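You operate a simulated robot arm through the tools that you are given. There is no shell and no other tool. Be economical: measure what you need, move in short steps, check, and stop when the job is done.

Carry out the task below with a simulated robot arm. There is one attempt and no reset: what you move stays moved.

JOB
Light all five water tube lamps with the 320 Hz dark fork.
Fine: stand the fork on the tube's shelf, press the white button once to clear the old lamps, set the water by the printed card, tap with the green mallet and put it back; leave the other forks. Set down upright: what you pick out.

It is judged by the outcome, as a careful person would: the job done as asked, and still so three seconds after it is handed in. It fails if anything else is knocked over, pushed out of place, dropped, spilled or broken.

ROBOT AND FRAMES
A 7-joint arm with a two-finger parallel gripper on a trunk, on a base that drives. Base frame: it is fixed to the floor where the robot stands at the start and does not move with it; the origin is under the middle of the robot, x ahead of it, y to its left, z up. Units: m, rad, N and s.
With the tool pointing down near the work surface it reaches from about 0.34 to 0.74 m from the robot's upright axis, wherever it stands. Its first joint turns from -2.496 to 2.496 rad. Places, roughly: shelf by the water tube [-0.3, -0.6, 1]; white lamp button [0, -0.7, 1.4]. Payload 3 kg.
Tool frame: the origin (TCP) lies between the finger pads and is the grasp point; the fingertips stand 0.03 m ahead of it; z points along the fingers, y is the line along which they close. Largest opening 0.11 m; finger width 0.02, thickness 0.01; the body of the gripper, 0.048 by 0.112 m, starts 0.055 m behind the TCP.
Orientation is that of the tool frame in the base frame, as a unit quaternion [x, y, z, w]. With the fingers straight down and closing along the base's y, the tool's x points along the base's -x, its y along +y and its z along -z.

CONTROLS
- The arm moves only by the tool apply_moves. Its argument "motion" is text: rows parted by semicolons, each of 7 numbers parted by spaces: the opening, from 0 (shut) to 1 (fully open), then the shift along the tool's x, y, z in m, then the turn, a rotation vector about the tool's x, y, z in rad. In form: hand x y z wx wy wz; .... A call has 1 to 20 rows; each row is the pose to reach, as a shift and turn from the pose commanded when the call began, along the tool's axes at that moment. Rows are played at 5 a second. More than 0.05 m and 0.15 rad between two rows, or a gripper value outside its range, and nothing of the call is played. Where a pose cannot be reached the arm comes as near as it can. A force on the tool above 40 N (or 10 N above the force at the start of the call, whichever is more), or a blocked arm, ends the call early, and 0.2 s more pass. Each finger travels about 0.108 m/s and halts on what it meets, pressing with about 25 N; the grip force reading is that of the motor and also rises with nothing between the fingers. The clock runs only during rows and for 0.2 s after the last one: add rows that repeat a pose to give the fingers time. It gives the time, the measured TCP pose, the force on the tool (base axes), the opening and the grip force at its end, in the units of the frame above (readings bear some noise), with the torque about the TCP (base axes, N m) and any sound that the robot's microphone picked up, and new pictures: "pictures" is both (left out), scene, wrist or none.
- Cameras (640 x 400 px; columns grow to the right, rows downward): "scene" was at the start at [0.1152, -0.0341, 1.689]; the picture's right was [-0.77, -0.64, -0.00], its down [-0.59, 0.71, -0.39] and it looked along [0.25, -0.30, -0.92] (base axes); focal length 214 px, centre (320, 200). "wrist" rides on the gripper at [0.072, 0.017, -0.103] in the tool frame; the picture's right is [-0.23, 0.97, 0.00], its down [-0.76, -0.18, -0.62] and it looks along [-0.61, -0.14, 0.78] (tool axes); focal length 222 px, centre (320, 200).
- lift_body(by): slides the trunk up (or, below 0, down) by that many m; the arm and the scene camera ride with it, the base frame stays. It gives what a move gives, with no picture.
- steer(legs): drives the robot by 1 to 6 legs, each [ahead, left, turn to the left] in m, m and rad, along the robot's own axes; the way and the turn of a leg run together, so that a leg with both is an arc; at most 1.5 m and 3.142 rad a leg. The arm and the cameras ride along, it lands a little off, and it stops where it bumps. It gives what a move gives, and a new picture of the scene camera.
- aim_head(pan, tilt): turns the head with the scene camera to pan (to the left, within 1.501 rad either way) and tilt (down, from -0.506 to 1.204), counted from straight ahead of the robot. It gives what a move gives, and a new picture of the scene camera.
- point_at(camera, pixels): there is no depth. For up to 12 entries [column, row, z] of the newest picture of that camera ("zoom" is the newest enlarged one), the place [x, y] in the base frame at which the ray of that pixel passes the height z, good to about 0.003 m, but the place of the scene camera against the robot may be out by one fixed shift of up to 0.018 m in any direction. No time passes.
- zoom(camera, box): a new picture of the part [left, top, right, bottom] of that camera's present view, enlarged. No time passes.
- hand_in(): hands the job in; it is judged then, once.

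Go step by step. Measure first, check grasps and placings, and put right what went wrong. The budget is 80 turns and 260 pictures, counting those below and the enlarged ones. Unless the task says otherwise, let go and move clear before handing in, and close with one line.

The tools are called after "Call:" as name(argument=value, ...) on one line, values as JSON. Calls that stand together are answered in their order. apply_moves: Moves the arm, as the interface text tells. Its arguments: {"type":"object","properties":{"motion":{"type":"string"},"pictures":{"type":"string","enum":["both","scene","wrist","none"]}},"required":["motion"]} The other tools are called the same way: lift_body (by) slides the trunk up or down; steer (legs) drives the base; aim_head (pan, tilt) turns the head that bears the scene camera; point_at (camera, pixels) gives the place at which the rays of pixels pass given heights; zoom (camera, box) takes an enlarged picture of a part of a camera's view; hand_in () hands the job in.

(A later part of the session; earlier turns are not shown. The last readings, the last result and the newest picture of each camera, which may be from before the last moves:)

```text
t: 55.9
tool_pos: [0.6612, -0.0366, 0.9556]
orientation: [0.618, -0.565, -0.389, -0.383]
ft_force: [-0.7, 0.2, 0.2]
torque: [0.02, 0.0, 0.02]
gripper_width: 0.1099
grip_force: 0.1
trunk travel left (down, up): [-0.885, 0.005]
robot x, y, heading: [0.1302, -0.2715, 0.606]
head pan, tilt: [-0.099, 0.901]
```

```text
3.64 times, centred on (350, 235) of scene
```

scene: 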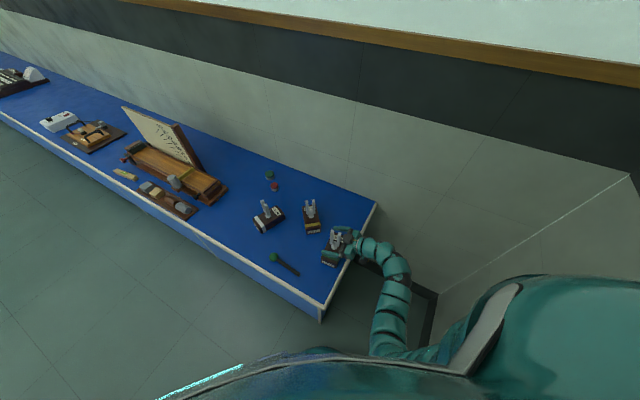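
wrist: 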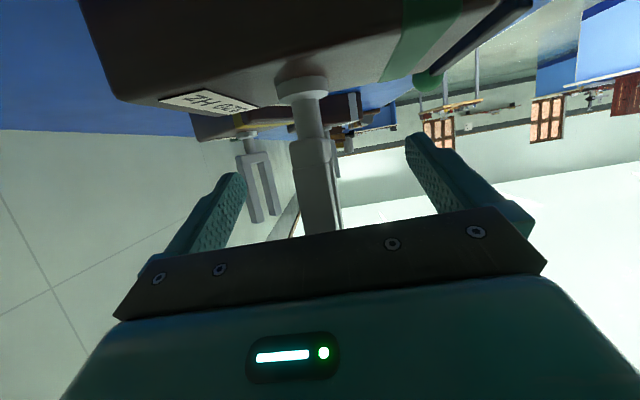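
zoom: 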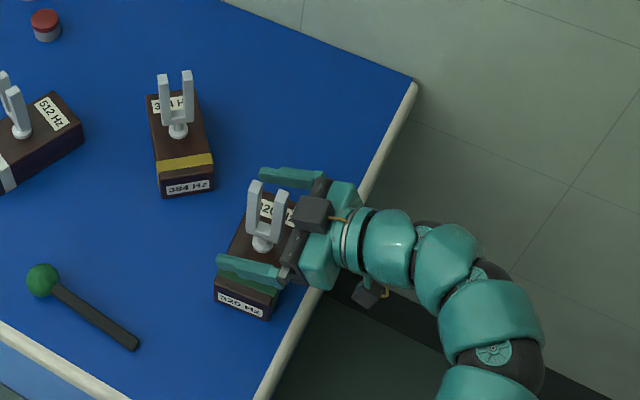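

The fork's yoke sits between the fingers and the near tine is clear of the palm. I'll close partway to check centring.

Call:
apply_moves(motion="0.5 0 0 0 0 0 0; 0.3 0 0 0 0 0 0; 0.3 0 0 0 0 0 0", pictures="wrist")

Call:
zoom(camera="scene", box=[310, 210, 380, 270])

Call:
zoom(camera="wrist", box=[220, 60, 420, 240])

```text
t: 56.7
tool_pos: [0.6608, -0.0371, 0.9564]
orientation: [0.617, -0.566, -0.388, -0.384]
ft_force: [-0.4, -0.2, 0.0]
torque: [0.0, 0.01, 0.01]
gripper_width: 0.0332
grip_force: 0.0
trunk travel left (down, up): [-0.885, 0.005]
robot x, y, heading: [0.1316, -0.2692, 0.604]
head pan, tilt: [-0.099, 0.901]
```

wrist: 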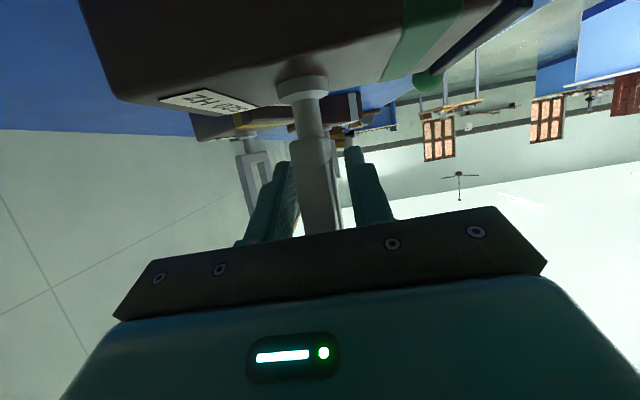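

```text
6.67 times, centred on (345, 240) of scene
```

zoom: 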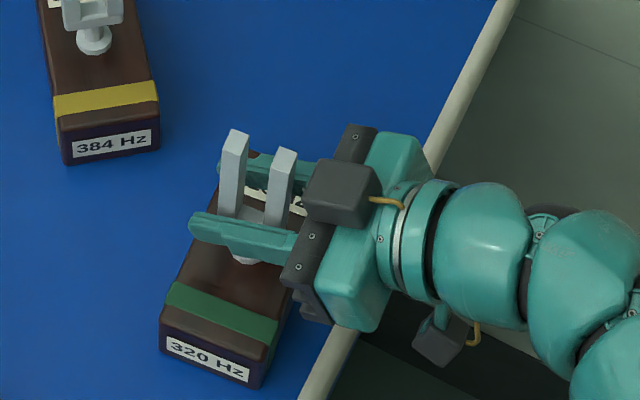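

```text
2.22 times, centred on (320, 150) of wrist
```

zoom: 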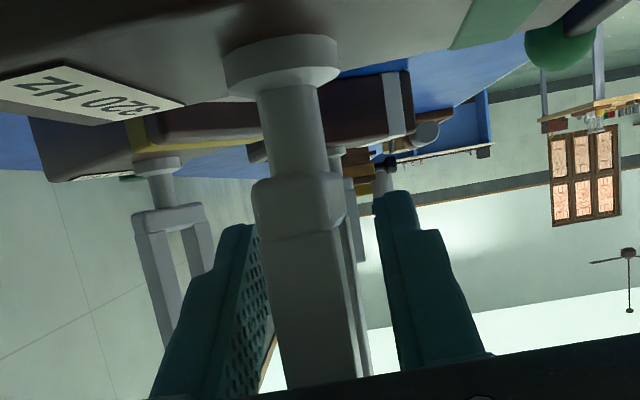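

Both tines are straddled, with the fork a few millimetres toward the left finger. I'll nudge 3 mm that way and close.

Call:
apply_moves(motion="0.3 0 -0.003 0 0 0 0; 0.2 0 -0.003 0 0 0 0; 0.1 0 -0.003 0 0 0 0; 0 0 -0.003 0 0 0 0; 0 0 -0.003 0 0 0 0; 0 0 -0.003 0 0 0 0", pictures="wrist")

Call:
zoom(camera="scene", box=[310, 210, 380, 270])

```text
t: 58.1
tool_pos: [0.6637, -0.0368, 0.957]
orientation: [0.618, -0.565, -0.389, -0.383]
ft_force: [-2.0, 0.6, 0.7]
torque: [0.11, 0.48, 0.02]
gripper_width: 0.0166
grip_force: 24.7
trunk travel left (down, up): [-0.885, 0.005]
robot x, y, heading: [0.1271, -0.275, 0.6]
head pan, tilt: [-0.099, 0.901]
```

wrist: 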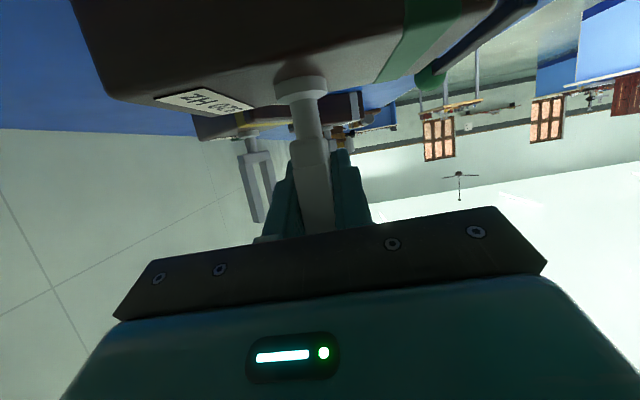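

```text
6.67 times, centred on (345, 240) of scene
```

zoom: 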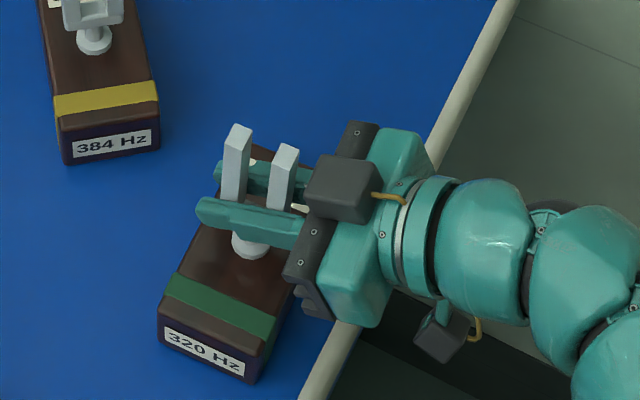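

The grip reads 24.7 N on a 16.6 mm width. Lifting straight up 0.10 m.

Call:
apply_moves(motion="0 -0.0092 -0.003 -0.004 0 0 0; 0 -0.0275 -0.004 -0.012 0 0 0; 0 -0.055 -0.005 -0.024 0 0 0; 0 -0.0915 -0.0066 -0.04 0 0 0; 0 -0.0915 -0.0066 -0.04 0 0 0", pictures="both")

Call:
zoom(camera="scene", box=[290, 190, 400, 280])

```text
t: 59.3
tool_pos: [0.6666, -0.0358, 1.0569]
orientation: [0.617, -0.566, -0.389, -0.383]
ft_force: [0.0, 1.0, -3.5]
torque: [0.01, -0.01, -0.01]
gripper_width: 0.0159
grip_force: 25.0
trunk travel left (down, up): [-0.885, 0.005]
robot x, y, heading: [0.1336, -0.2725, 0.603]
head pan, tilt: [-0.099, 0.901]
```

scene: 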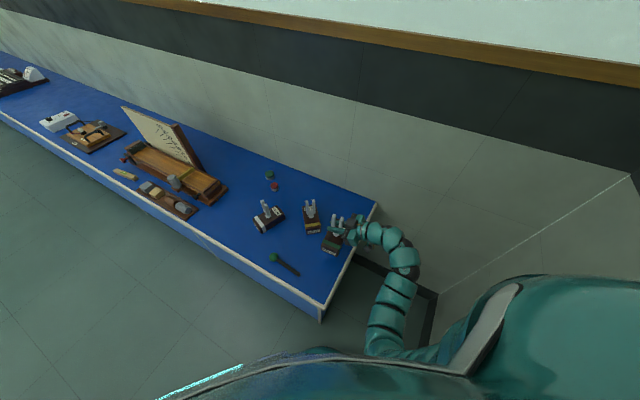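
wrist: 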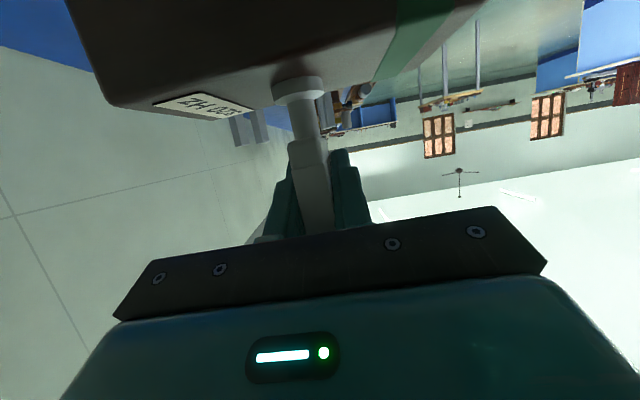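

```text
4.44 times, centred on (345, 235) of scene
```

zoom: 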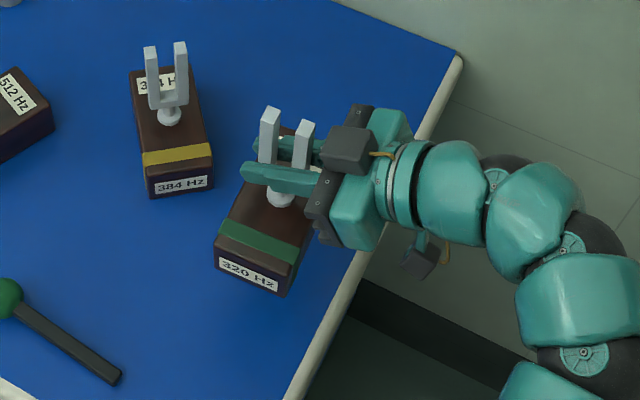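

The fork is held cleanly, about 3.5 N. I'll retract off the table end and rise a little.

Call:
apply_moves(motion="0 0.003 0.002 -0.041 0 0 0; 0 0.006 0.004 -0.082 0 0 0; 0 0.009 0.006 -0.123 0 0 0; 0 0.012 0.0076 -0.164 0 0 0; 0 0.012 0.0076 -0.164 0 0 0", pictures="scene")

```text
t: 60.5
tool_pos: [0.666, -0.1916, 1.1115]
orientation: [0.617, -0.566, -0.389, -0.384]
ft_force: [-0.8, 0.2, -3.5]
torque: [0.01, -0.02, 0.03]
gripper_width: 0.016
grip_force: 24.9
trunk travel left (down, up): [-0.885, 0.005]
robot x, y, heading: [0.1296, -0.2737, 0.61]
head pan, tilt: [-0.099, 0.901]
```

scene: 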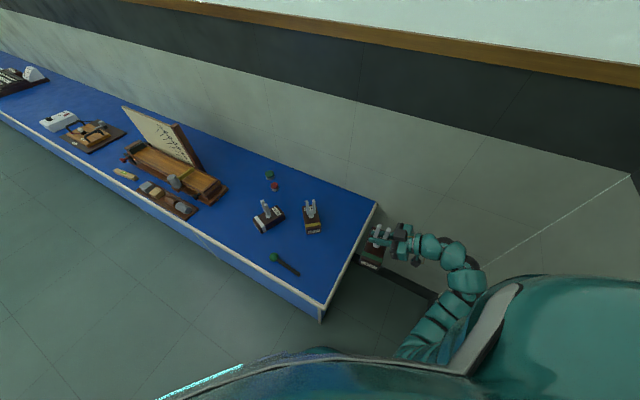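

Clear of the table at z≈1.11. I'll drive back-left away from table and board, then turn to face the wall.

Call:
steer(legs=[[-0.144, 0.405, 0], [0.2, 0.287, 0], [0, 0, -1.1], [0, 0, -1.08]])

Call:
aim_head(pan=0.0, tilt=0.7)

```text
t: 70.5
tool_pos: [-0.4637, -0.154, 1.11]
orientation: [0.219, 0.809, -0.163, 0.521]
ft_force: [-0.3, 0.1, -3.4]
torque: [-0.03, -0.03, 0.02]
gripper_width: 0.0156
grip_force: 24.9
trunk travel left (down, up): [-0.885, 0.005]
robot x, y, heading: [-0.2189, 0.3257, -1.584]
head pan, tilt: [-0.099, 0.901]
```

scene: 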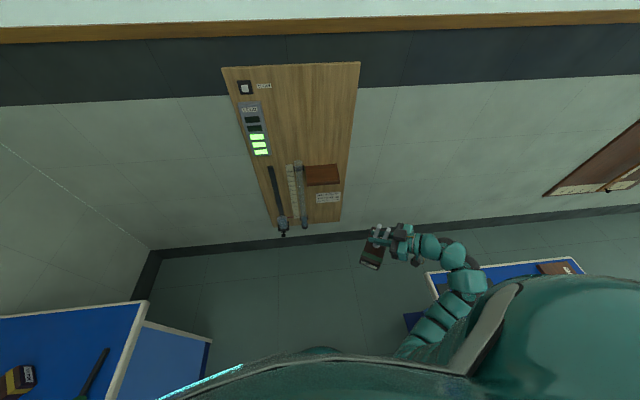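

```text
t: 71.3
tool_pos: [-0.4642, -0.1542, 1.1092]
orientation: [0.22, 0.809, -0.163, 0.521]
ft_force: [-0.2, 0.1, -4.0]
torque: [0.0, 0.01, -0.01]
gripper_width: 0.0162
grip_force: 25.2
trunk travel left (down, up): [-0.885, 0.005]
robot x, y, heading: [-0.2267, 0.3294, -1.58]
head pan, tilt: [0.0, 0.7]
```

scene: 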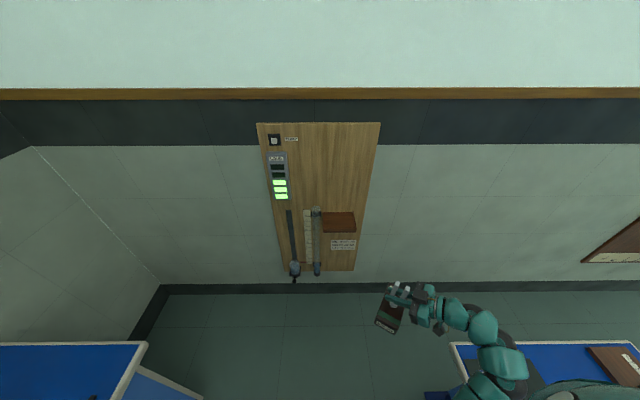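

The fork is held and the robot faces the board. I'll yaw the tool about 1 rad right so it points at the wall.

Call:
apply_moves(motion="0 0 0 0 0.131 0.005 0.058; 0 0 0 0 0.262 0.010 0.116; 0 0 0 0 0.393 0.015 0.174; 0 0 0 0 0.524 0.020 0.232; 0 0 0 0 0.655 0.025 0.290; 0 0 0 0 0.786 0.030 0.348; 0 0 0 0 0.917 0.035 0.406; 0 0 0 0 0.917 0.035 0.406", pictures="both")

Call:
zoom(camera="scene", box=[340, 250, 500, 370])

```text
t: 73.1
tool_pos: [-0.4591, -0.1868, 1.0637]
orientation: [0.581, 0.603, -0.394, 0.379]
ft_force: [-0.4, -1.2, -4.1]
torque: [-0.06, -0.03, -0.05]
gripper_width: 0.0156
grip_force: 25.4
out of reach, approached as far as the arm can: row 4, 5, 6, 7, 8
trunk travel left (down, up): [-0.885, 0.005]
robot x, y, heading: [-0.2217, 0.3286, -1.577]
head pan, tilt: [0.0, 0.7]
```

scene: 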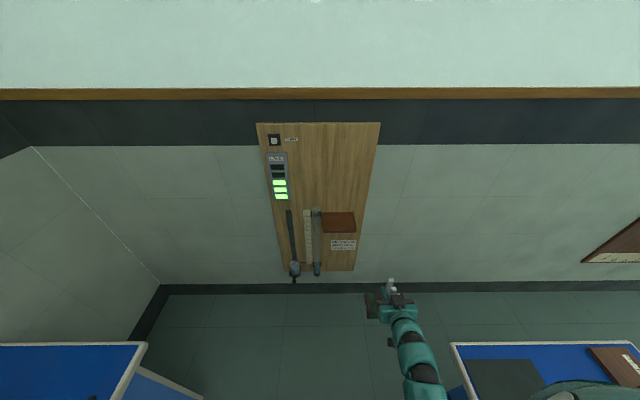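
wrist: 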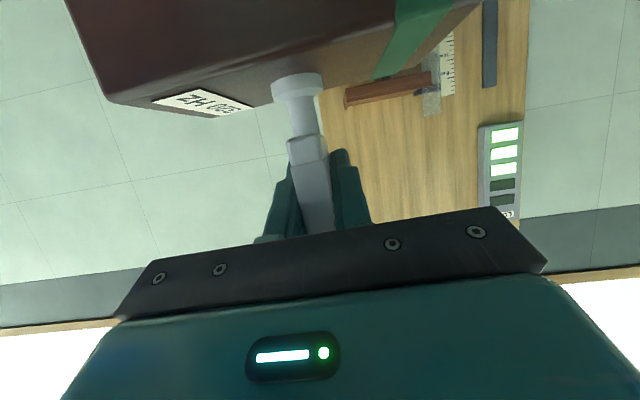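

```text
3.33 times, centred on (420, 310) of scene
```

zoom: 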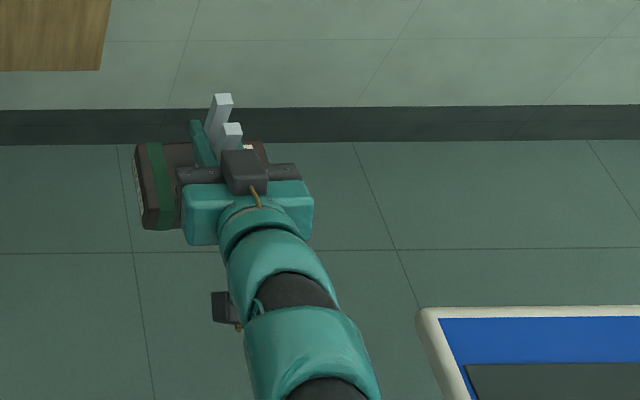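

The heading is right, but the arm sank to z≈1.064 because this pose needs more radius. I'll extend forward 0.10 m and rise.

Call:
apply_moves(motion="0 -0.02 0 0.018 0 0 0; 0 -0.04 -0.001 0.036 0 0 0; 0 -0.06 -0.002 0.054 0 0 0; 0 -0.082 -0.003 0.073 0 0 0; 0 -0.082 -0.003 0.073 0 0 0", pictures="none")

```text
t: 74.3
tool_pos: [-0.4587, -0.285, 1.1083]
orientation: [0.582, 0.604, -0.392, 0.378]
ft_force: [0.6, -0.7, -4.0]
torque: [0.04, -0.01, -0.03]
gripper_width: 0.016
grip_force: 25.4
trunk travel left (down, up): [-0.885, 0.005]
robot x, y, heading: [-0.2233, 0.3312, -1.578]
head pan, tilt: [0.0, 0.7]
```

Now level at z≈1.108. I'll measure the shelf from both cameras before driving in.

Call:
zoom(camera="wrist", box=[300, 0, 540, 220])

Call:
zoom(camera="scene", box=[270, 190, 370, 290])

Call:
point_at(camera="scene", pixels=[[321, 213, 0.97], [356, 211, 0.97], [323, 229, 0.97], [357, 228, 0.97], [323, 229, 0.9]])

```text
1.82 times, centred on (420, 110) of wrist
```

zoom: 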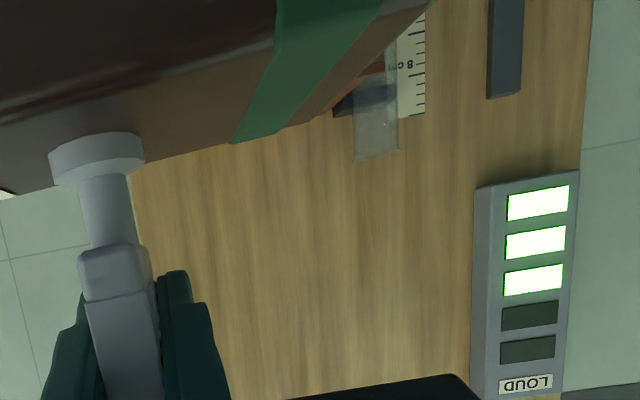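

```text
4.00 times, centred on (320, 240) of scene
```

zoom: 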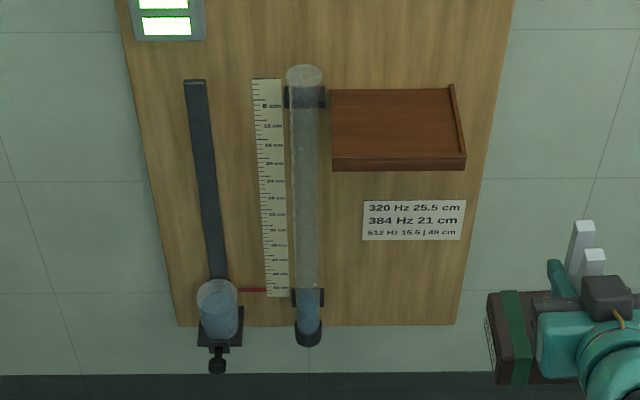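

```text
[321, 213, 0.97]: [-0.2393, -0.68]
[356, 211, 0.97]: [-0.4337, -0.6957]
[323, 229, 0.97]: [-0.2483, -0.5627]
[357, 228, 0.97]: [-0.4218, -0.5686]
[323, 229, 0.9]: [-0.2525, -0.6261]
```

I'll calibrate the scene camera against the held fork, whose tine tops should be near (-0.459,-0.29,1.196), and re-measure the shelf corners.

Call:
point_at(camera="zoom", pixels=[[584, 223, 1.196], [595, 252, 1.196], [331, 89, 0.97], [452, 87, 0.97], [333, 157, 0.97], [465, 153, 0.97], [489, 294, 1.05], [258, 105, 0.9], [258, 105, 1.0], [285, 290, 0.5], [285, 290, 0.6], [305, 75, 1.02]])

Call:
zoom(camera="wrist", box=[420, 0, 540, 100])

Call:
point_at(camera="wrist", pixels=[[452, 35, 0.9416], [452, 35, 0.96], [445, 83, 1.02], [430, 84, 1.02], [484, 53, 1.02], [430, 84, 1.0]])

```text
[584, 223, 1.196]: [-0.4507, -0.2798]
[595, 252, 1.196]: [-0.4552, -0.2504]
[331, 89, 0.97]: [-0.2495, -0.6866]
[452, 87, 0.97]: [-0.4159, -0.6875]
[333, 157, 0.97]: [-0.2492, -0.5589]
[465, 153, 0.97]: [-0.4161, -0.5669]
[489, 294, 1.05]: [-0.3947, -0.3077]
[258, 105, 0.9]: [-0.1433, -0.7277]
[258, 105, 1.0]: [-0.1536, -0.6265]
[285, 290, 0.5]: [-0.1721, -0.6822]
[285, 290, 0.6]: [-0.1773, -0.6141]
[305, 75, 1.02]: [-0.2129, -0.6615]
```

```text
4.00 times, centred on (480, 50) of wrist
```

zoom: 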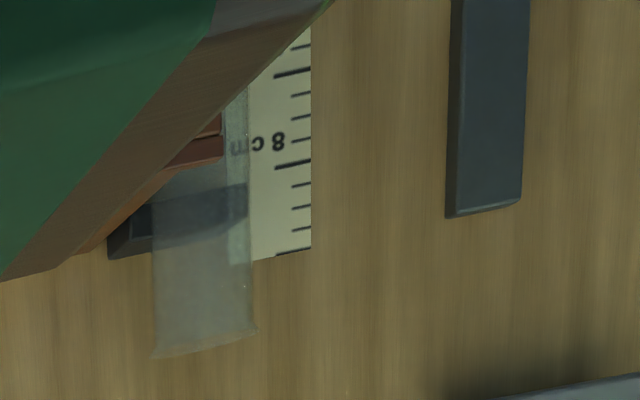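

```text
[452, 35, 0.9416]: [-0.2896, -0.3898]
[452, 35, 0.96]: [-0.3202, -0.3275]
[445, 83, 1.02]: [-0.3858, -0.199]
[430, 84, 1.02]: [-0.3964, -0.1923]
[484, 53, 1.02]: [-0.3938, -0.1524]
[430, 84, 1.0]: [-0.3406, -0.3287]
```

Scene shelf corners are about x -0.25..-0.416 and y -0.56..-0.687, with a small camera offset likely. I'm aiming for TCP (-0.334,-0.625). Driving most of the way now.

Call:
steer(legs=[[0, 0.125, 0], [0.25, 0, 0]])

Call:
zoom(camera="scene", box=[220, 180, 420, 340])

```text
t: 76.9
tool_pos: [-0.339, -0.5374, 1.1071]
orientation: [0.582, 0.603, -0.393, 0.378]
ft_force: [-0.1, -0.4, -3.6]
torque: [0.01, -0.02, 0.0]
gripper_width: 0.0161
grip_force: 25.2
trunk travel left (down, up): [-0.885, 0.005]
robot x, y, heading: [-0.0999, 0.0791, -1.584]
head pan, tilt: [0.0, 0.7]
```

scene: 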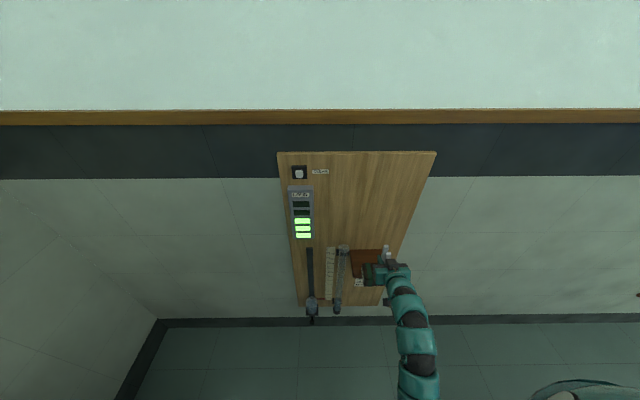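

```text
2.50 times, centred on (320, 260) of scene
```

zoom: 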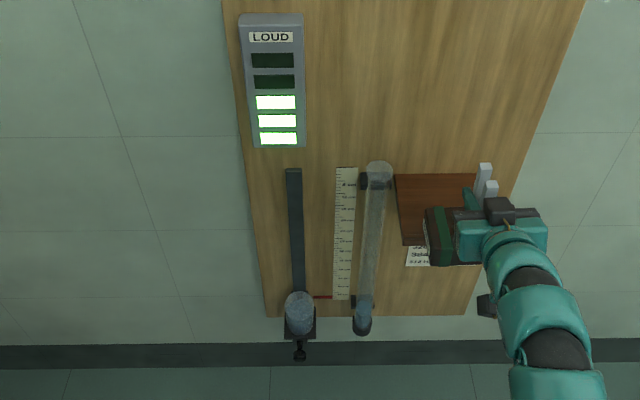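

Box is coming over the shelf. I'll drive another 0.06 m and then finish with the arm.

Call:
steer(legs=[[0.06, 0, 0.01]])

Call:
zoom(camera="scene", box=[320, 220, 440, 320])

```text
t: 77.9
tool_pos: [-0.3332, -0.6002, 1.1068]
orientation: [0.58, 0.606, -0.391, 0.379]
ft_force: [-0.9, -0.6, -4.3]
torque: [-0.03, -0.01, 0.0]
gripper_width: 0.0162
grip_force: 25.0
trunk travel left (down, up): [-0.885, 0.005]
robot x, y, heading: [-0.1018, 0.0169, -1.574]
head pan, tilt: [0.0, 0.7]
```

scene: 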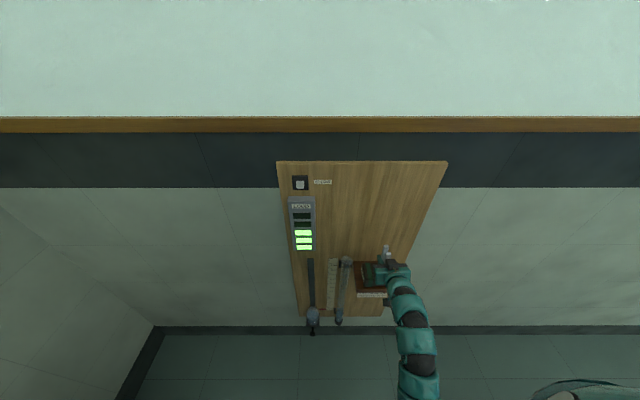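

```text
4.00 times, centred on (380, 270) of scene
```

zoom: 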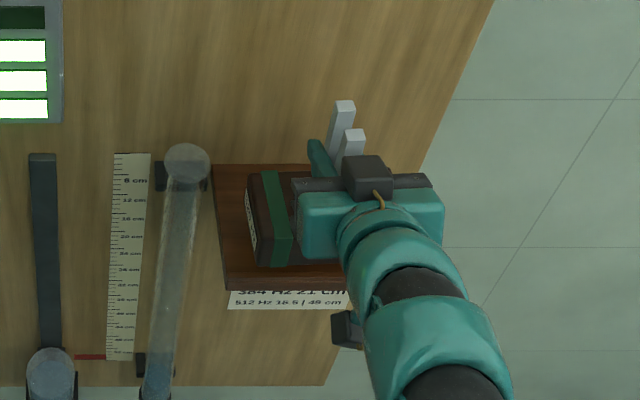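

I'll compare the box's left end with the shelf's left edge and front before lowering.

Call:
point_at(camera="zoom", pixels=[[213, 165, 0.97], [225, 278, 0.97], [247, 175, 1.05], [262, 265, 1.0], [247, 175, 1.04], [262, 265, 0.99], [345, 103, 1.19], [353, 130, 1.19], [187, 160, 1.02]])

Call:
zoom(camera="wrist", box=[0, 0, 640, 400])

```text
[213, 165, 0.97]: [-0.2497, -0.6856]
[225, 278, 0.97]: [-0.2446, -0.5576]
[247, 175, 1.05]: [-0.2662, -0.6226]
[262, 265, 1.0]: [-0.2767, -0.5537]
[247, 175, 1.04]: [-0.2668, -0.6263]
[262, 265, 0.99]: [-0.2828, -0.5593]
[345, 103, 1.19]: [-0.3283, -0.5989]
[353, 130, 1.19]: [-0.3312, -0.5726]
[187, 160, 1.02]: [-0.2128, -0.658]
```

```text
1.00 times, centred on (320, 200) of wrist (not enlarged: the box is as wide or as high as the picture)
```

zoom: 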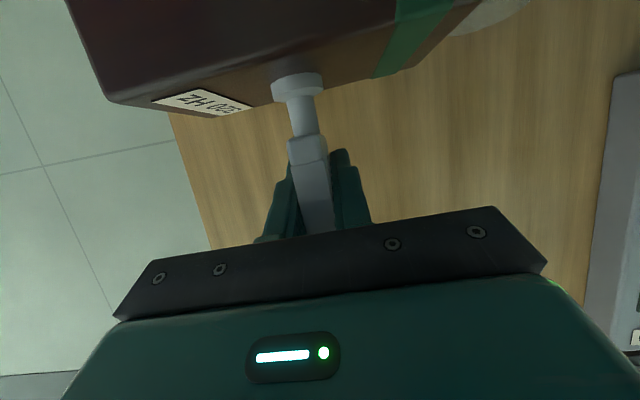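

In the scene frame the box must move about 0.032 m toward the wall and 0.008 m left to centre on the shelf. I'll shift, then lower about 20 mm.

Call:
apply_moves(motion="0 -0.0129 0.0073 0.0283 0 0 0; 0 -0.0129 0.0073 0.0283 0 0 0; 0 -0.0038 0.0077 0.0324 0 0 0; 0 0.0054 0.008 0.0364 0 0 0; 0 0.0054 0.008 0.0364 0 0 0", pictures="scene")

Call:
zoom(camera="scene", box=[320, 220, 440, 320])

```text
t: 79.1
tool_pos: [-0.3241, -0.6302, 1.0872]
orientation: [0.579, 0.606, -0.391, 0.38]
ft_force: [-0.3, -0.7, -4.1]
torque: [0.01, -0.01, 0.04]
gripper_width: 0.0159
grip_force: 25.3
trunk travel left (down, up): [-0.885, 0.005]
robot x, y, heading: [-0.098, 0.0203, -1.578]
head pan, tilt: [0.0, 0.7]
```

scene: 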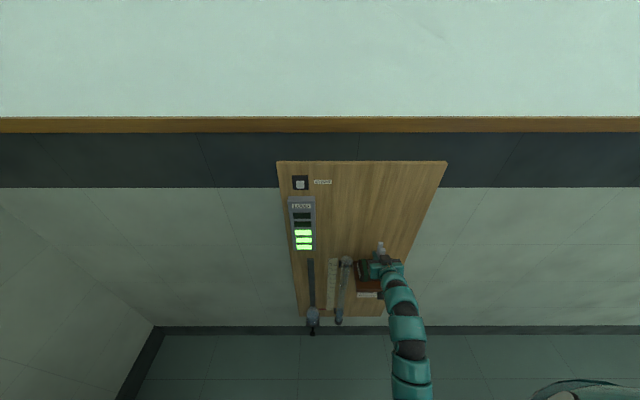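

```text
4.00 times, centred on (380, 270) of scene
```

zoom: 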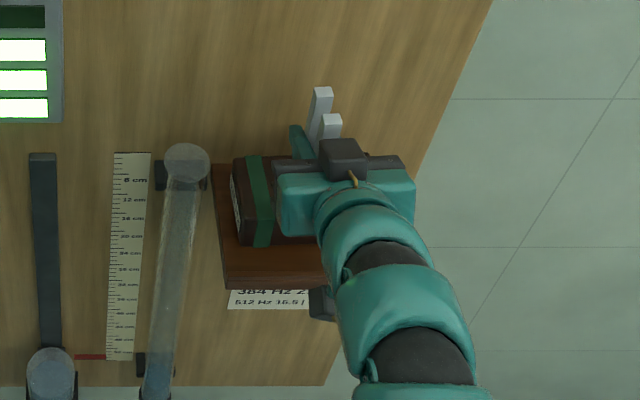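

The box is well inside the shelf outline. Lowering in 3 mm steps to feel contact.

Call:
apply_moves(motion="0 0.0027 0.0001 0.0012 0 0 0; 0 0.0055 0.0002 0.0024 0 0 0; 0 0.0082 0.0003 0.0037 0 0 0; 0 0.0082 0.0003 0.0037 0 0 0", pictures="none")

```text
t: 80.1
tool_pos: [-0.325, -0.6296, 1.0777]
orientation: [0.578, 0.607, -0.39, 0.381]
ft_force: [0.2, 0.3, -2.3]
torque: [-0.06, -0.05, 0.01]
gripper_width: 0.016
grip_force: 24.9
trunk travel left (down, up): [-0.885, 0.005]
robot x, y, heading: [-0.1015, 0.0177, -1.576]
head pan, tilt: [0.0, 0.7]
```

The load dropped from 4 N to 2.3 N, so contact is just starting. A couple more small steps.

Call:
apply_moves(motion="0 0.0014 0 0.0006 0 0 0; 0 0.0028 0 0.0012 0 0 0; 0 0.0028 0 0.0012 0 0 0", pictures="wrist")

Call:
zoom(camera="scene", box=[320, 220, 440, 320])

```text
t: 80.9
tool_pos: [-0.3246, -0.6295, 1.0768]
orientation: [0.579, 0.606, -0.391, 0.38]
ft_force: [0.5, 0.5, -3.2]
torque: [-0.03, 0.01, 0.0]
gripper_width: 0.0159
grip_force: 25.1
trunk travel left (down, up): [-0.885, 0.005]
robot x, y, heading: [-0.1013, 0.0162, -1.572]
head pan, tilt: [0.0, 0.7]
```

wrist: 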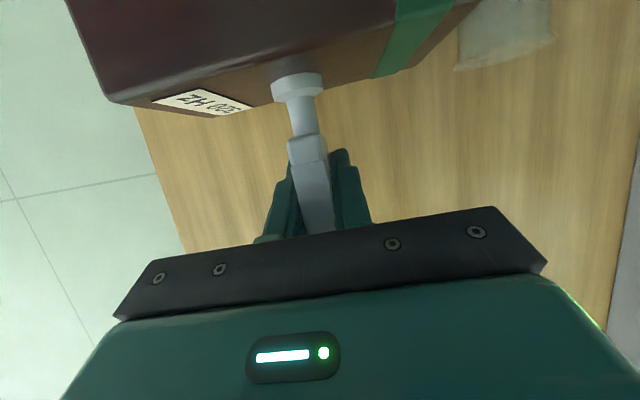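

```text
4.00 times, centred on (380, 270) of scene
```

zoom: 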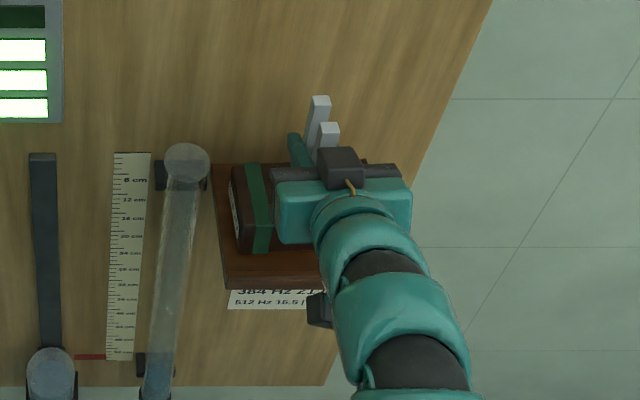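

Force is still about -3 N, so not seated yet. Continuing down.

Call:
apply_moves(motion="0 0.0018 0 0.0008 0 0 0; 0 0.0037 0.0001 0.0016 0 0 0; 0 0.0037 0.0001 0.0016 0 0 0", pictures="none")

Call:
apply_moves(motion="0 0.0018 0 0.0008 0 0 0; 0 0.0037 0.0001 0.0016 0 0 0; 0 0.0037 0.0001 0.0016 0 0 0", pictures="none")

```text
t: 81.7
tool_pos: [-0.3254, -0.6304, 1.0717]
orientation: [0.58, 0.605, -0.391, 0.38]
ft_force: [-0.6, 0.1, -3.6]
torque: [-0.01, -0.01, 0.0]
gripper_width: 0.0159
grip_force: 25.4
trunk travel left (down, up): [-0.885, 0.005]
robot x, y, heading: [-0.0994, 0.017, -1.578]
head pan, tilt: [0.0, 0.7]
```

```text
t: 82.5
tool_pos: [-0.3264, -0.6288, 1.0698]
orientation: [0.578, 0.605, -0.393, 0.381]
ft_force: [-5.1, -1.7, 13.2]
torque: [-0.17, -0.59, -0.08]
gripper_width: 0.0161
grip_force: 25.2
trunk travel left (down, up): [-0.885, 0.005]
robot x, y, heading: [-0.1006, 0.0197, -1.575]
head pan, tilt: [0.0, 0.7]
```

Contact at z≈1.07 (+13 N). I'll ease up 1 mm and open.

Call:
apply_moves(motion="0 -0.001 0 -0.0004 0 0 0; 0.2 -0.001 0 -0.0004 0 0 0; 0.4 -0.001 0 -0.0004 0 0 0; 0.6 -0.001 0 -0.0004 0 0 0; 0.6 -0.001 0 -0.0004 0 0 0", pictures="wrist")

Call:
zoom(camera="scene", box=[320, 220, 440, 320])

```text
t: 83.7
tool_pos: [-0.3244, -0.6299, 1.0685]
orientation: [0.579, 0.606, -0.391, 0.38]
ft_force: [-0.3, 0.3, -0.1]
torque: [0.02, 0.01, -0.01]
gripper_width: 0.066
grip_force: 0.0
trunk travel left (down, up): [-0.885, 0.005]
robot x, y, heading: [-0.0995, 0.0185, -1.575]
head pan, tilt: [0.0, 0.7]
```

wrist: 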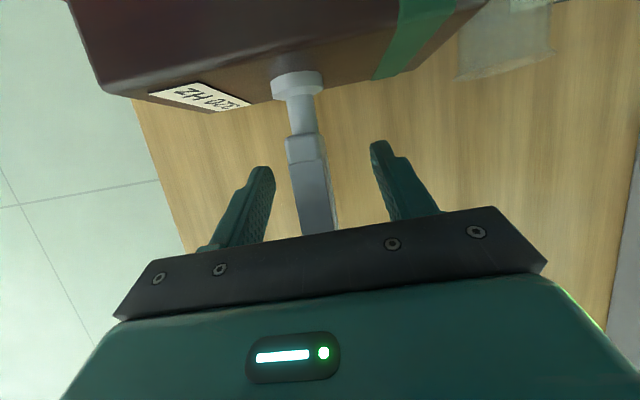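

```text
4.00 times, centred on (380, 270) of scene
```

zoom: 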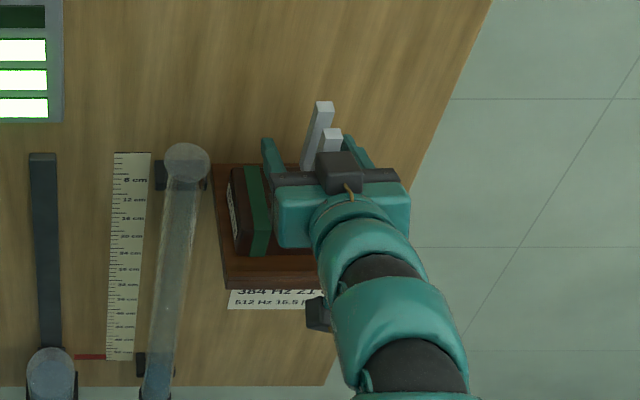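

Released and the fork stands. Backing straight away from the wall.

Call:
apply_moves(motion="0.6 0.014 0.0008 -0.032 0 0 0; 0.6 0.030 0.0016 -0.069 0 0 0; 0.6 0.046 0.0024 -0.106 0 0 0; 0.6 0.061 0.003 -0.14 0 0 0; 0.6 0.061 0.003 -0.14 0 0 0", pictures="scene")

Call:
zoom(camera="scene", box=[320, 220, 440, 320])

Call:
zoom(camera="wrist", box=[0, 0, 640, 400])

```text
t: 84.9
tool_pos: [-0.3289, -0.4855, 1.0546]
orientation: [0.579, 0.606, -0.391, 0.381]
ft_force: [-0.2, -0.3, 0.5]
torque: [0.04, -0.05, 0.02]
gripper_width: 0.066
grip_force: 0.0
out of reach, approached as far as the arm can: row 4, 5
trunk travel left (down, up): [-0.885, 0.005]
robot x, y, heading: [-0.1, 0.0206, -1.576]
head pan, tilt: [0.0, 0.7]
```

scene: 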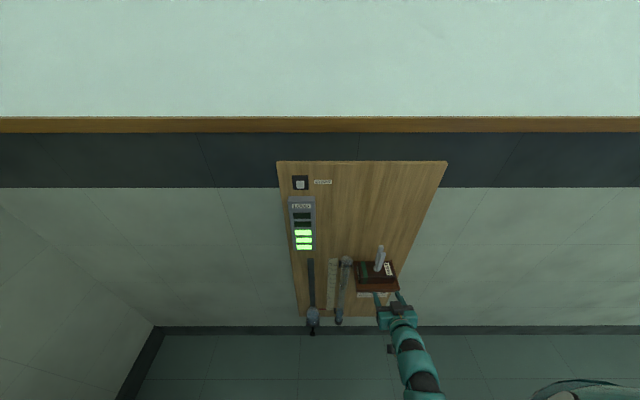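

```text
4.00 times, centred on (380, 270) of scene
```

zoom: 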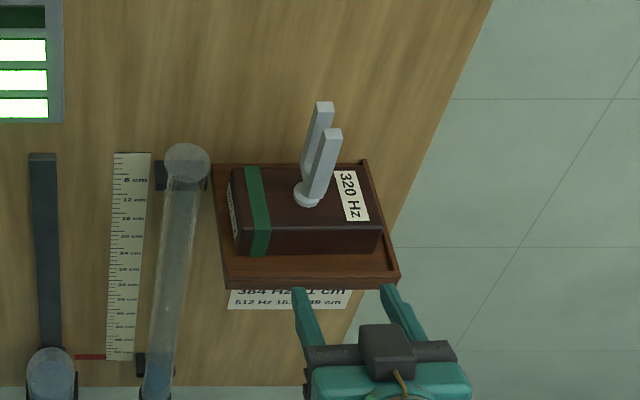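

```text
1.00 times, centred on (320, 200) of wrist (not enlarged: the box is as wide or as high as the picture)
```

zoom: 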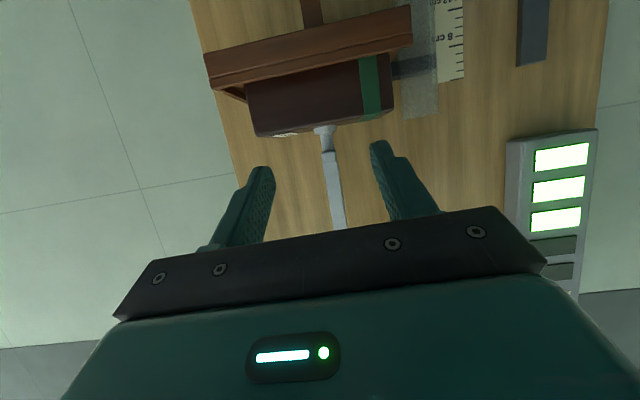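

The 320 Hz fork stands upright on the shelf. Next is the white button at about (-0.04,-0.69,1.39): I'll back off, close the fingers, and raise the arm with the tool level.

Call:
steer(legs=[[-0.2, 0, 0]])

Call:
apply_moves(motion="0 -0.0416 -0.0016 -0.005 0 -0.06 0; 0 -0.0832 -0.0032 -0.01 0 -0.12 0; 0 -0.1248 -0.0048 -0.015 0 -0.18 0; 0 -0.1664 -0.0064 -0.02 0 -0.24 0; 0 -0.208 -0.008 -0.025 0 -0.3 0; 0 -0.2496 -0.0096 -0.03 0 -0.36 0; 0 -0.2912 -0.0112 -0.035 0 -0.42 0; 0 -0.333 -0.013 -0.039 0 -0.42 0; 0 -0.333 -0.013 -0.039 0 -0.42 0", pictures="both")

```text
t: 86.5
tool_pos: [-0.3287, -0.2858, 1.0546]
orientation: [0.579, 0.606, -0.391, 0.381]
ft_force: [0.6, 0.5, 0.0]
torque: [-0.02, -0.01, -0.02]
gripper_width: 0.0661
grip_force: 0.0
trunk travel left (down, up): [-0.885, 0.005]
robot x, y, heading: [-0.0982, 0.2163, -1.567]
head pan, tilt: [0.0, 0.7]
```

scene: 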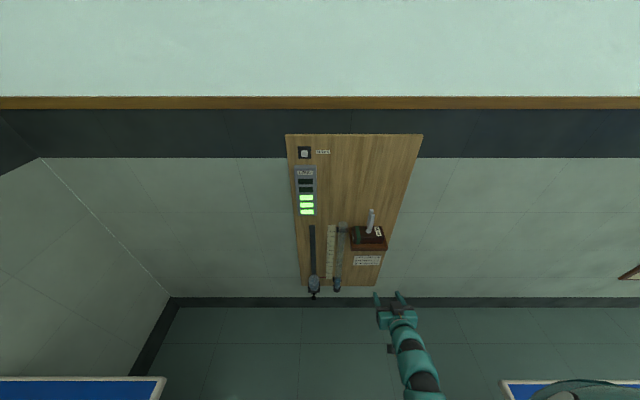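

```text
t: 88.5
tool_pos: [-0.3432, -0.4364, 1.3082]
orientation: [0.484, 0.514, -0.504, 0.498]
ft_force: [0.4, 0.3, 0.1]
torque: [0.01, -0.02, -0.06]
gripper_width: 0.0
grip_force: 25.2
out of reach, approached as far as the arm can: row 1, 2, 3, 4, 5, 6, 7, 8, 9
trunk travel left (down, up): [-0.885, 0.005]
robot x, y, heading: [-0.1019, 0.2152, -1.574]
head pan, tilt: [0.0, 0.7]
```

scene: 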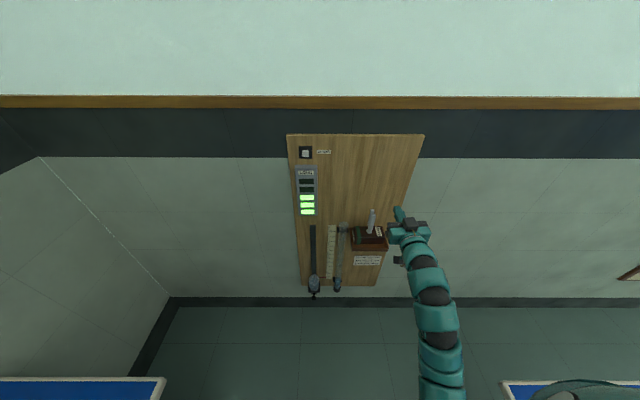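
wrist: 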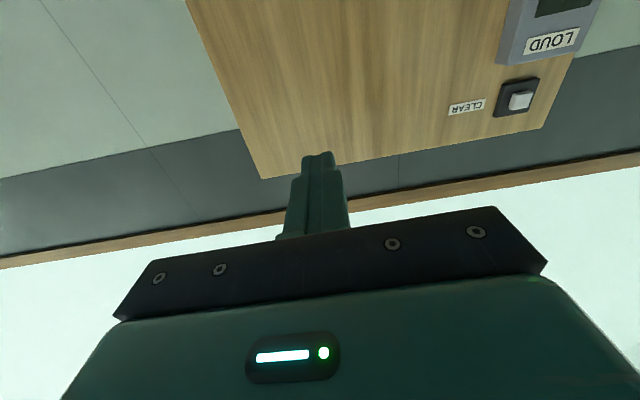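

Level at z≈1.31 with the CLEAR button visible at wrist (520,100). I'll move the hand sideways toward the button column and try to rise another 0.08 m.

Call:
apply_moves(motion="0 0 0.04 0 0 0 0; 0 0 0.08 0 0 0 0; 0 0 0.12 0 0 0 0; 0 0 0.16 0 0 0 0; 0 0 0.20 0 0 0 0; 0 0 0.24 0 0 0 0; 0 -0.03 0.24 0 0 0 0; 0 -0.06 0.24 0 0 0 0; 0 -0.08 0.24 0 0 0 0; 0 -0.08 0.24 0 0 0 0", pictures="both")

```text
t: 90.7
tool_pos: [-0.1045, -0.4275, 1.3785]
orientation: [0.484, 0.515, -0.503, 0.498]
ft_force: [0.8, 0.4, 0.3]
torque: [0.0, -0.01, 0.02]
gripper_width: 0.0
grip_force: 25.0
out of reach, approached as far as the arm can: row 1, 2, 3
trunk travel left (down, up): [-0.885, 0.005]
robot x, y, heading: [-0.1002, 0.2118, -1.571]
head pan, tilt: [0.0, 0.7]
```

scene: 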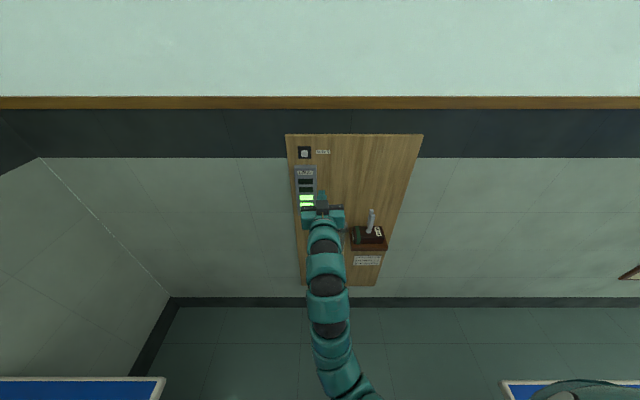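
wrist: 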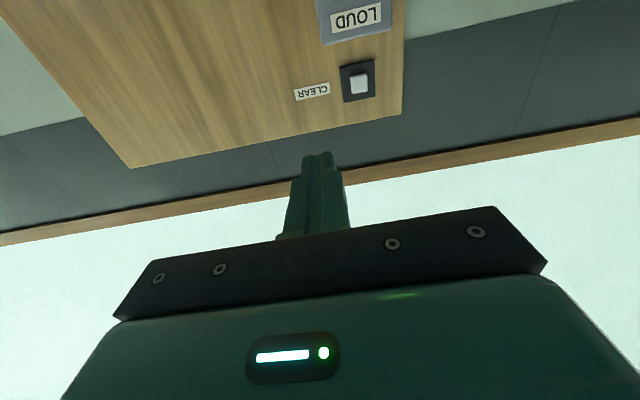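

Arm reaches z≈1.38 level. I'll find the button from the wrist camera at pixel (359,84).

Call:
point_at(camera="wrist", pixels=[[359, 84, 1.35], [359, 84, 1.36], [359, 84, 1.37], [359, 84, 1.38], [359, 84, 1.39], [359, 84, 1.4]])

Call:
zoom(camera="scene", box=[280, 130, 340, 170])

Call:
point_at(camera="scene", pixels=[[305, 153, 1.35], [305, 153, 1.37], [305, 153, 1.39], [305, 153, 1.4]])

```text
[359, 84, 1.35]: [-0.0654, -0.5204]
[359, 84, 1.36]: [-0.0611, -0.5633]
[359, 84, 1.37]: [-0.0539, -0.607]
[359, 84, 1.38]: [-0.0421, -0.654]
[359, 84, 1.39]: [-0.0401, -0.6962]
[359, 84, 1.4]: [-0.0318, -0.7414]
```

```text
10.00 times, centred on (310, 150) of scene
```

zoom: 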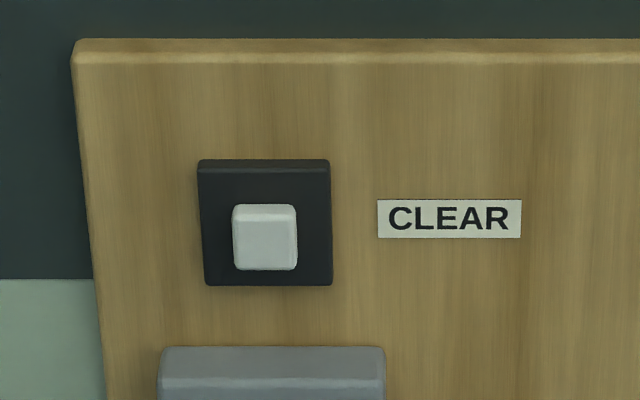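

```text
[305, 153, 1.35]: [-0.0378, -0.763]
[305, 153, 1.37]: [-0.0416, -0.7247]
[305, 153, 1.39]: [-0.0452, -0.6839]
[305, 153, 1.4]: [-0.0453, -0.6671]
```

The rays cross at about (-0.041,-0.688,1.388), which is the button. Driving to line up roughly 7 cm short of it.

Call:
steer(legs=[[0, 0.062, 0], [0.16, 0, 0]])

Call:
zoom(camera="wrist", box=[240, 0, 480, 200])

Call:
zoom(camera="scene", box=[270, 130, 390, 230])

```text
t: 92.7
tool_pos: [-0.0419, -0.5886, 1.3772]
orientation: [0.484, 0.515, -0.503, 0.498]
ft_force: [-0.6, -0.2, 0.6]
torque: [-0.05, 0.03, -0.04]
gripper_width: 0.0003
grip_force: 25.3
trunk travel left (down, up): [-0.885, 0.005]
robot x, y, heading: [-0.0401, 0.0534, -1.568]
head pan, tilt: [0.0, 0.7]
```

scene: 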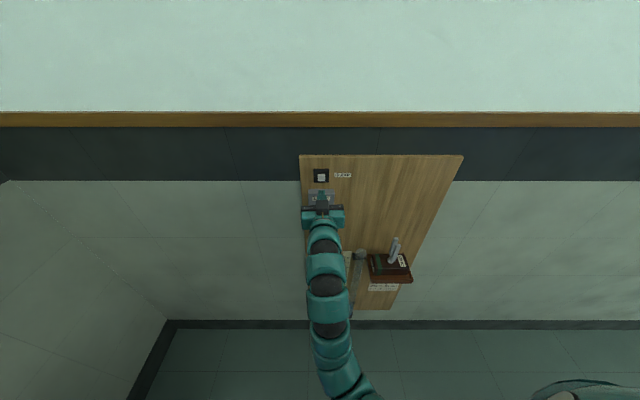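

```text
2.00 times, centred on (360, 100) of wrist
```

zoom: 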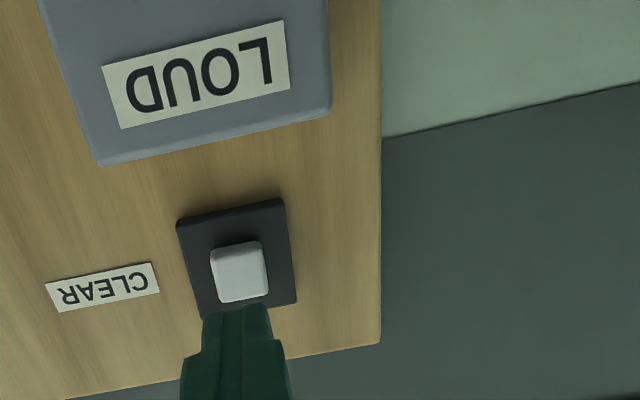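

```text
4.00 times, centred on (330, 180) of scene
```

zoom: 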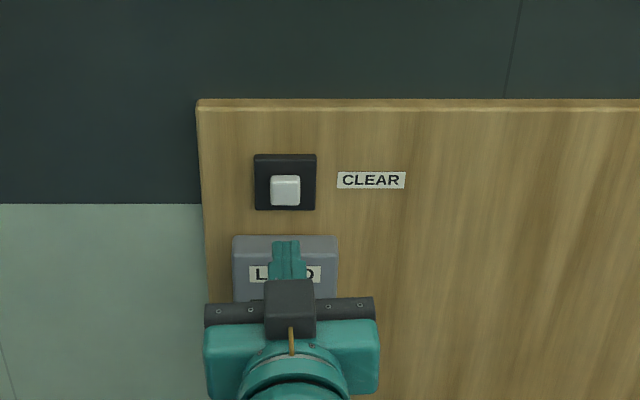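

I'll check the button position again from this closer wrist view.

Call:
point_at(camera="wrist", pixels=[[320, 136, 1.37], [320, 136, 1.38], [320, 136, 1.385], [320, 136, 1.39], [320, 136, 1.395], [320, 136, 1.4]])

```text
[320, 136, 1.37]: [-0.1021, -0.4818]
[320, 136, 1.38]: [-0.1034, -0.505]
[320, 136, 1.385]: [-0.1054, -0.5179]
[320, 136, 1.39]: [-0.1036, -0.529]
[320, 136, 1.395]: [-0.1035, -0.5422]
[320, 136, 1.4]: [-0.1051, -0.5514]
```

After adding the drive shift this agrees: button at (-0.041,-0.688,1.389). I'll raise 12 mm and approach to within about 1 cm.

Call:
apply_moves(motion="0 -0.012 0 0 0 0 0; 0 -0.012 0 0.03 0 0 0; 0 -0.012 -0.001 0.058 0 0 0; 0 -0.012 -0.001 0.058 0 0 0", pictures="none")

Call:
zoom(camera="wrist", box=[240, 60, 420, 200])

Call:
zoom(camera="scene", box=[280, 140, 370, 220])

```text
t: 93.7
tool_pos: [-0.0407, -0.6455, 1.3906]
orientation: [0.484, 0.514, -0.502, 0.499]
ft_force: [-0.4, 0.0, -0.4]
torque: [0.0, -0.02, -0.05]
gripper_width: 0.0001
grip_force: 25.2
trunk travel left (down, up): [-0.885, 0.005]
robot x, y, heading: [-0.0383, 0.0554, -1.571]
head pan, tilt: [0.0, 0.7]
```

```text
2.86 times, centred on (330, 130) of wrist
```

zoom: 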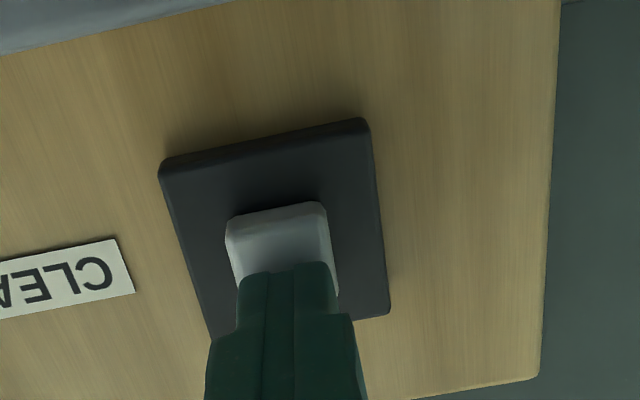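

```text
5.00 times, centred on (325, 180) of scene
```

zoom: 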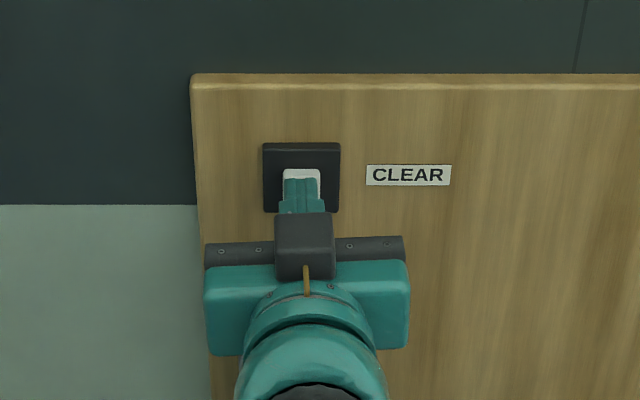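

Fingertips are lined up on the white button. Pressing in small steps.

Call:
apply_moves(motion="0 0 0 0.005 0 0 0; 0 0 0 0.009 0 0 0; 0 0 0 0.012 0 0 0; 0 0 0 0.015 0 0 0; 0 0 0 0.017 0 0 0", pictures="none")

Call:
zoom(camera="scene", box=[280, 150, 370, 250])

```text
t: 94.9
tool_pos: [-0.0402, -0.6596, 1.3913]
orientation: [0.485, 0.514, -0.502, 0.499]
ft_force: [-2.0, 31.2, -17.3]
torque: [0.58, -0.05, -0.09]
gripper_width: 0.0
grip_force: 24.9
trunk travel left (down, up): [-0.885, 0.005]
robot x, y, heading: [-0.0387, 0.0553, -1.568]
head pan, tilt: [0.0, 0.7]
heard: click
```

```text
4.00 times, centred on (325, 200) of scene
```

zoom: 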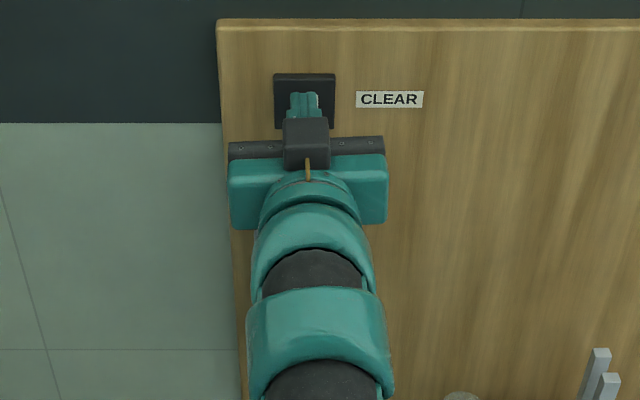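

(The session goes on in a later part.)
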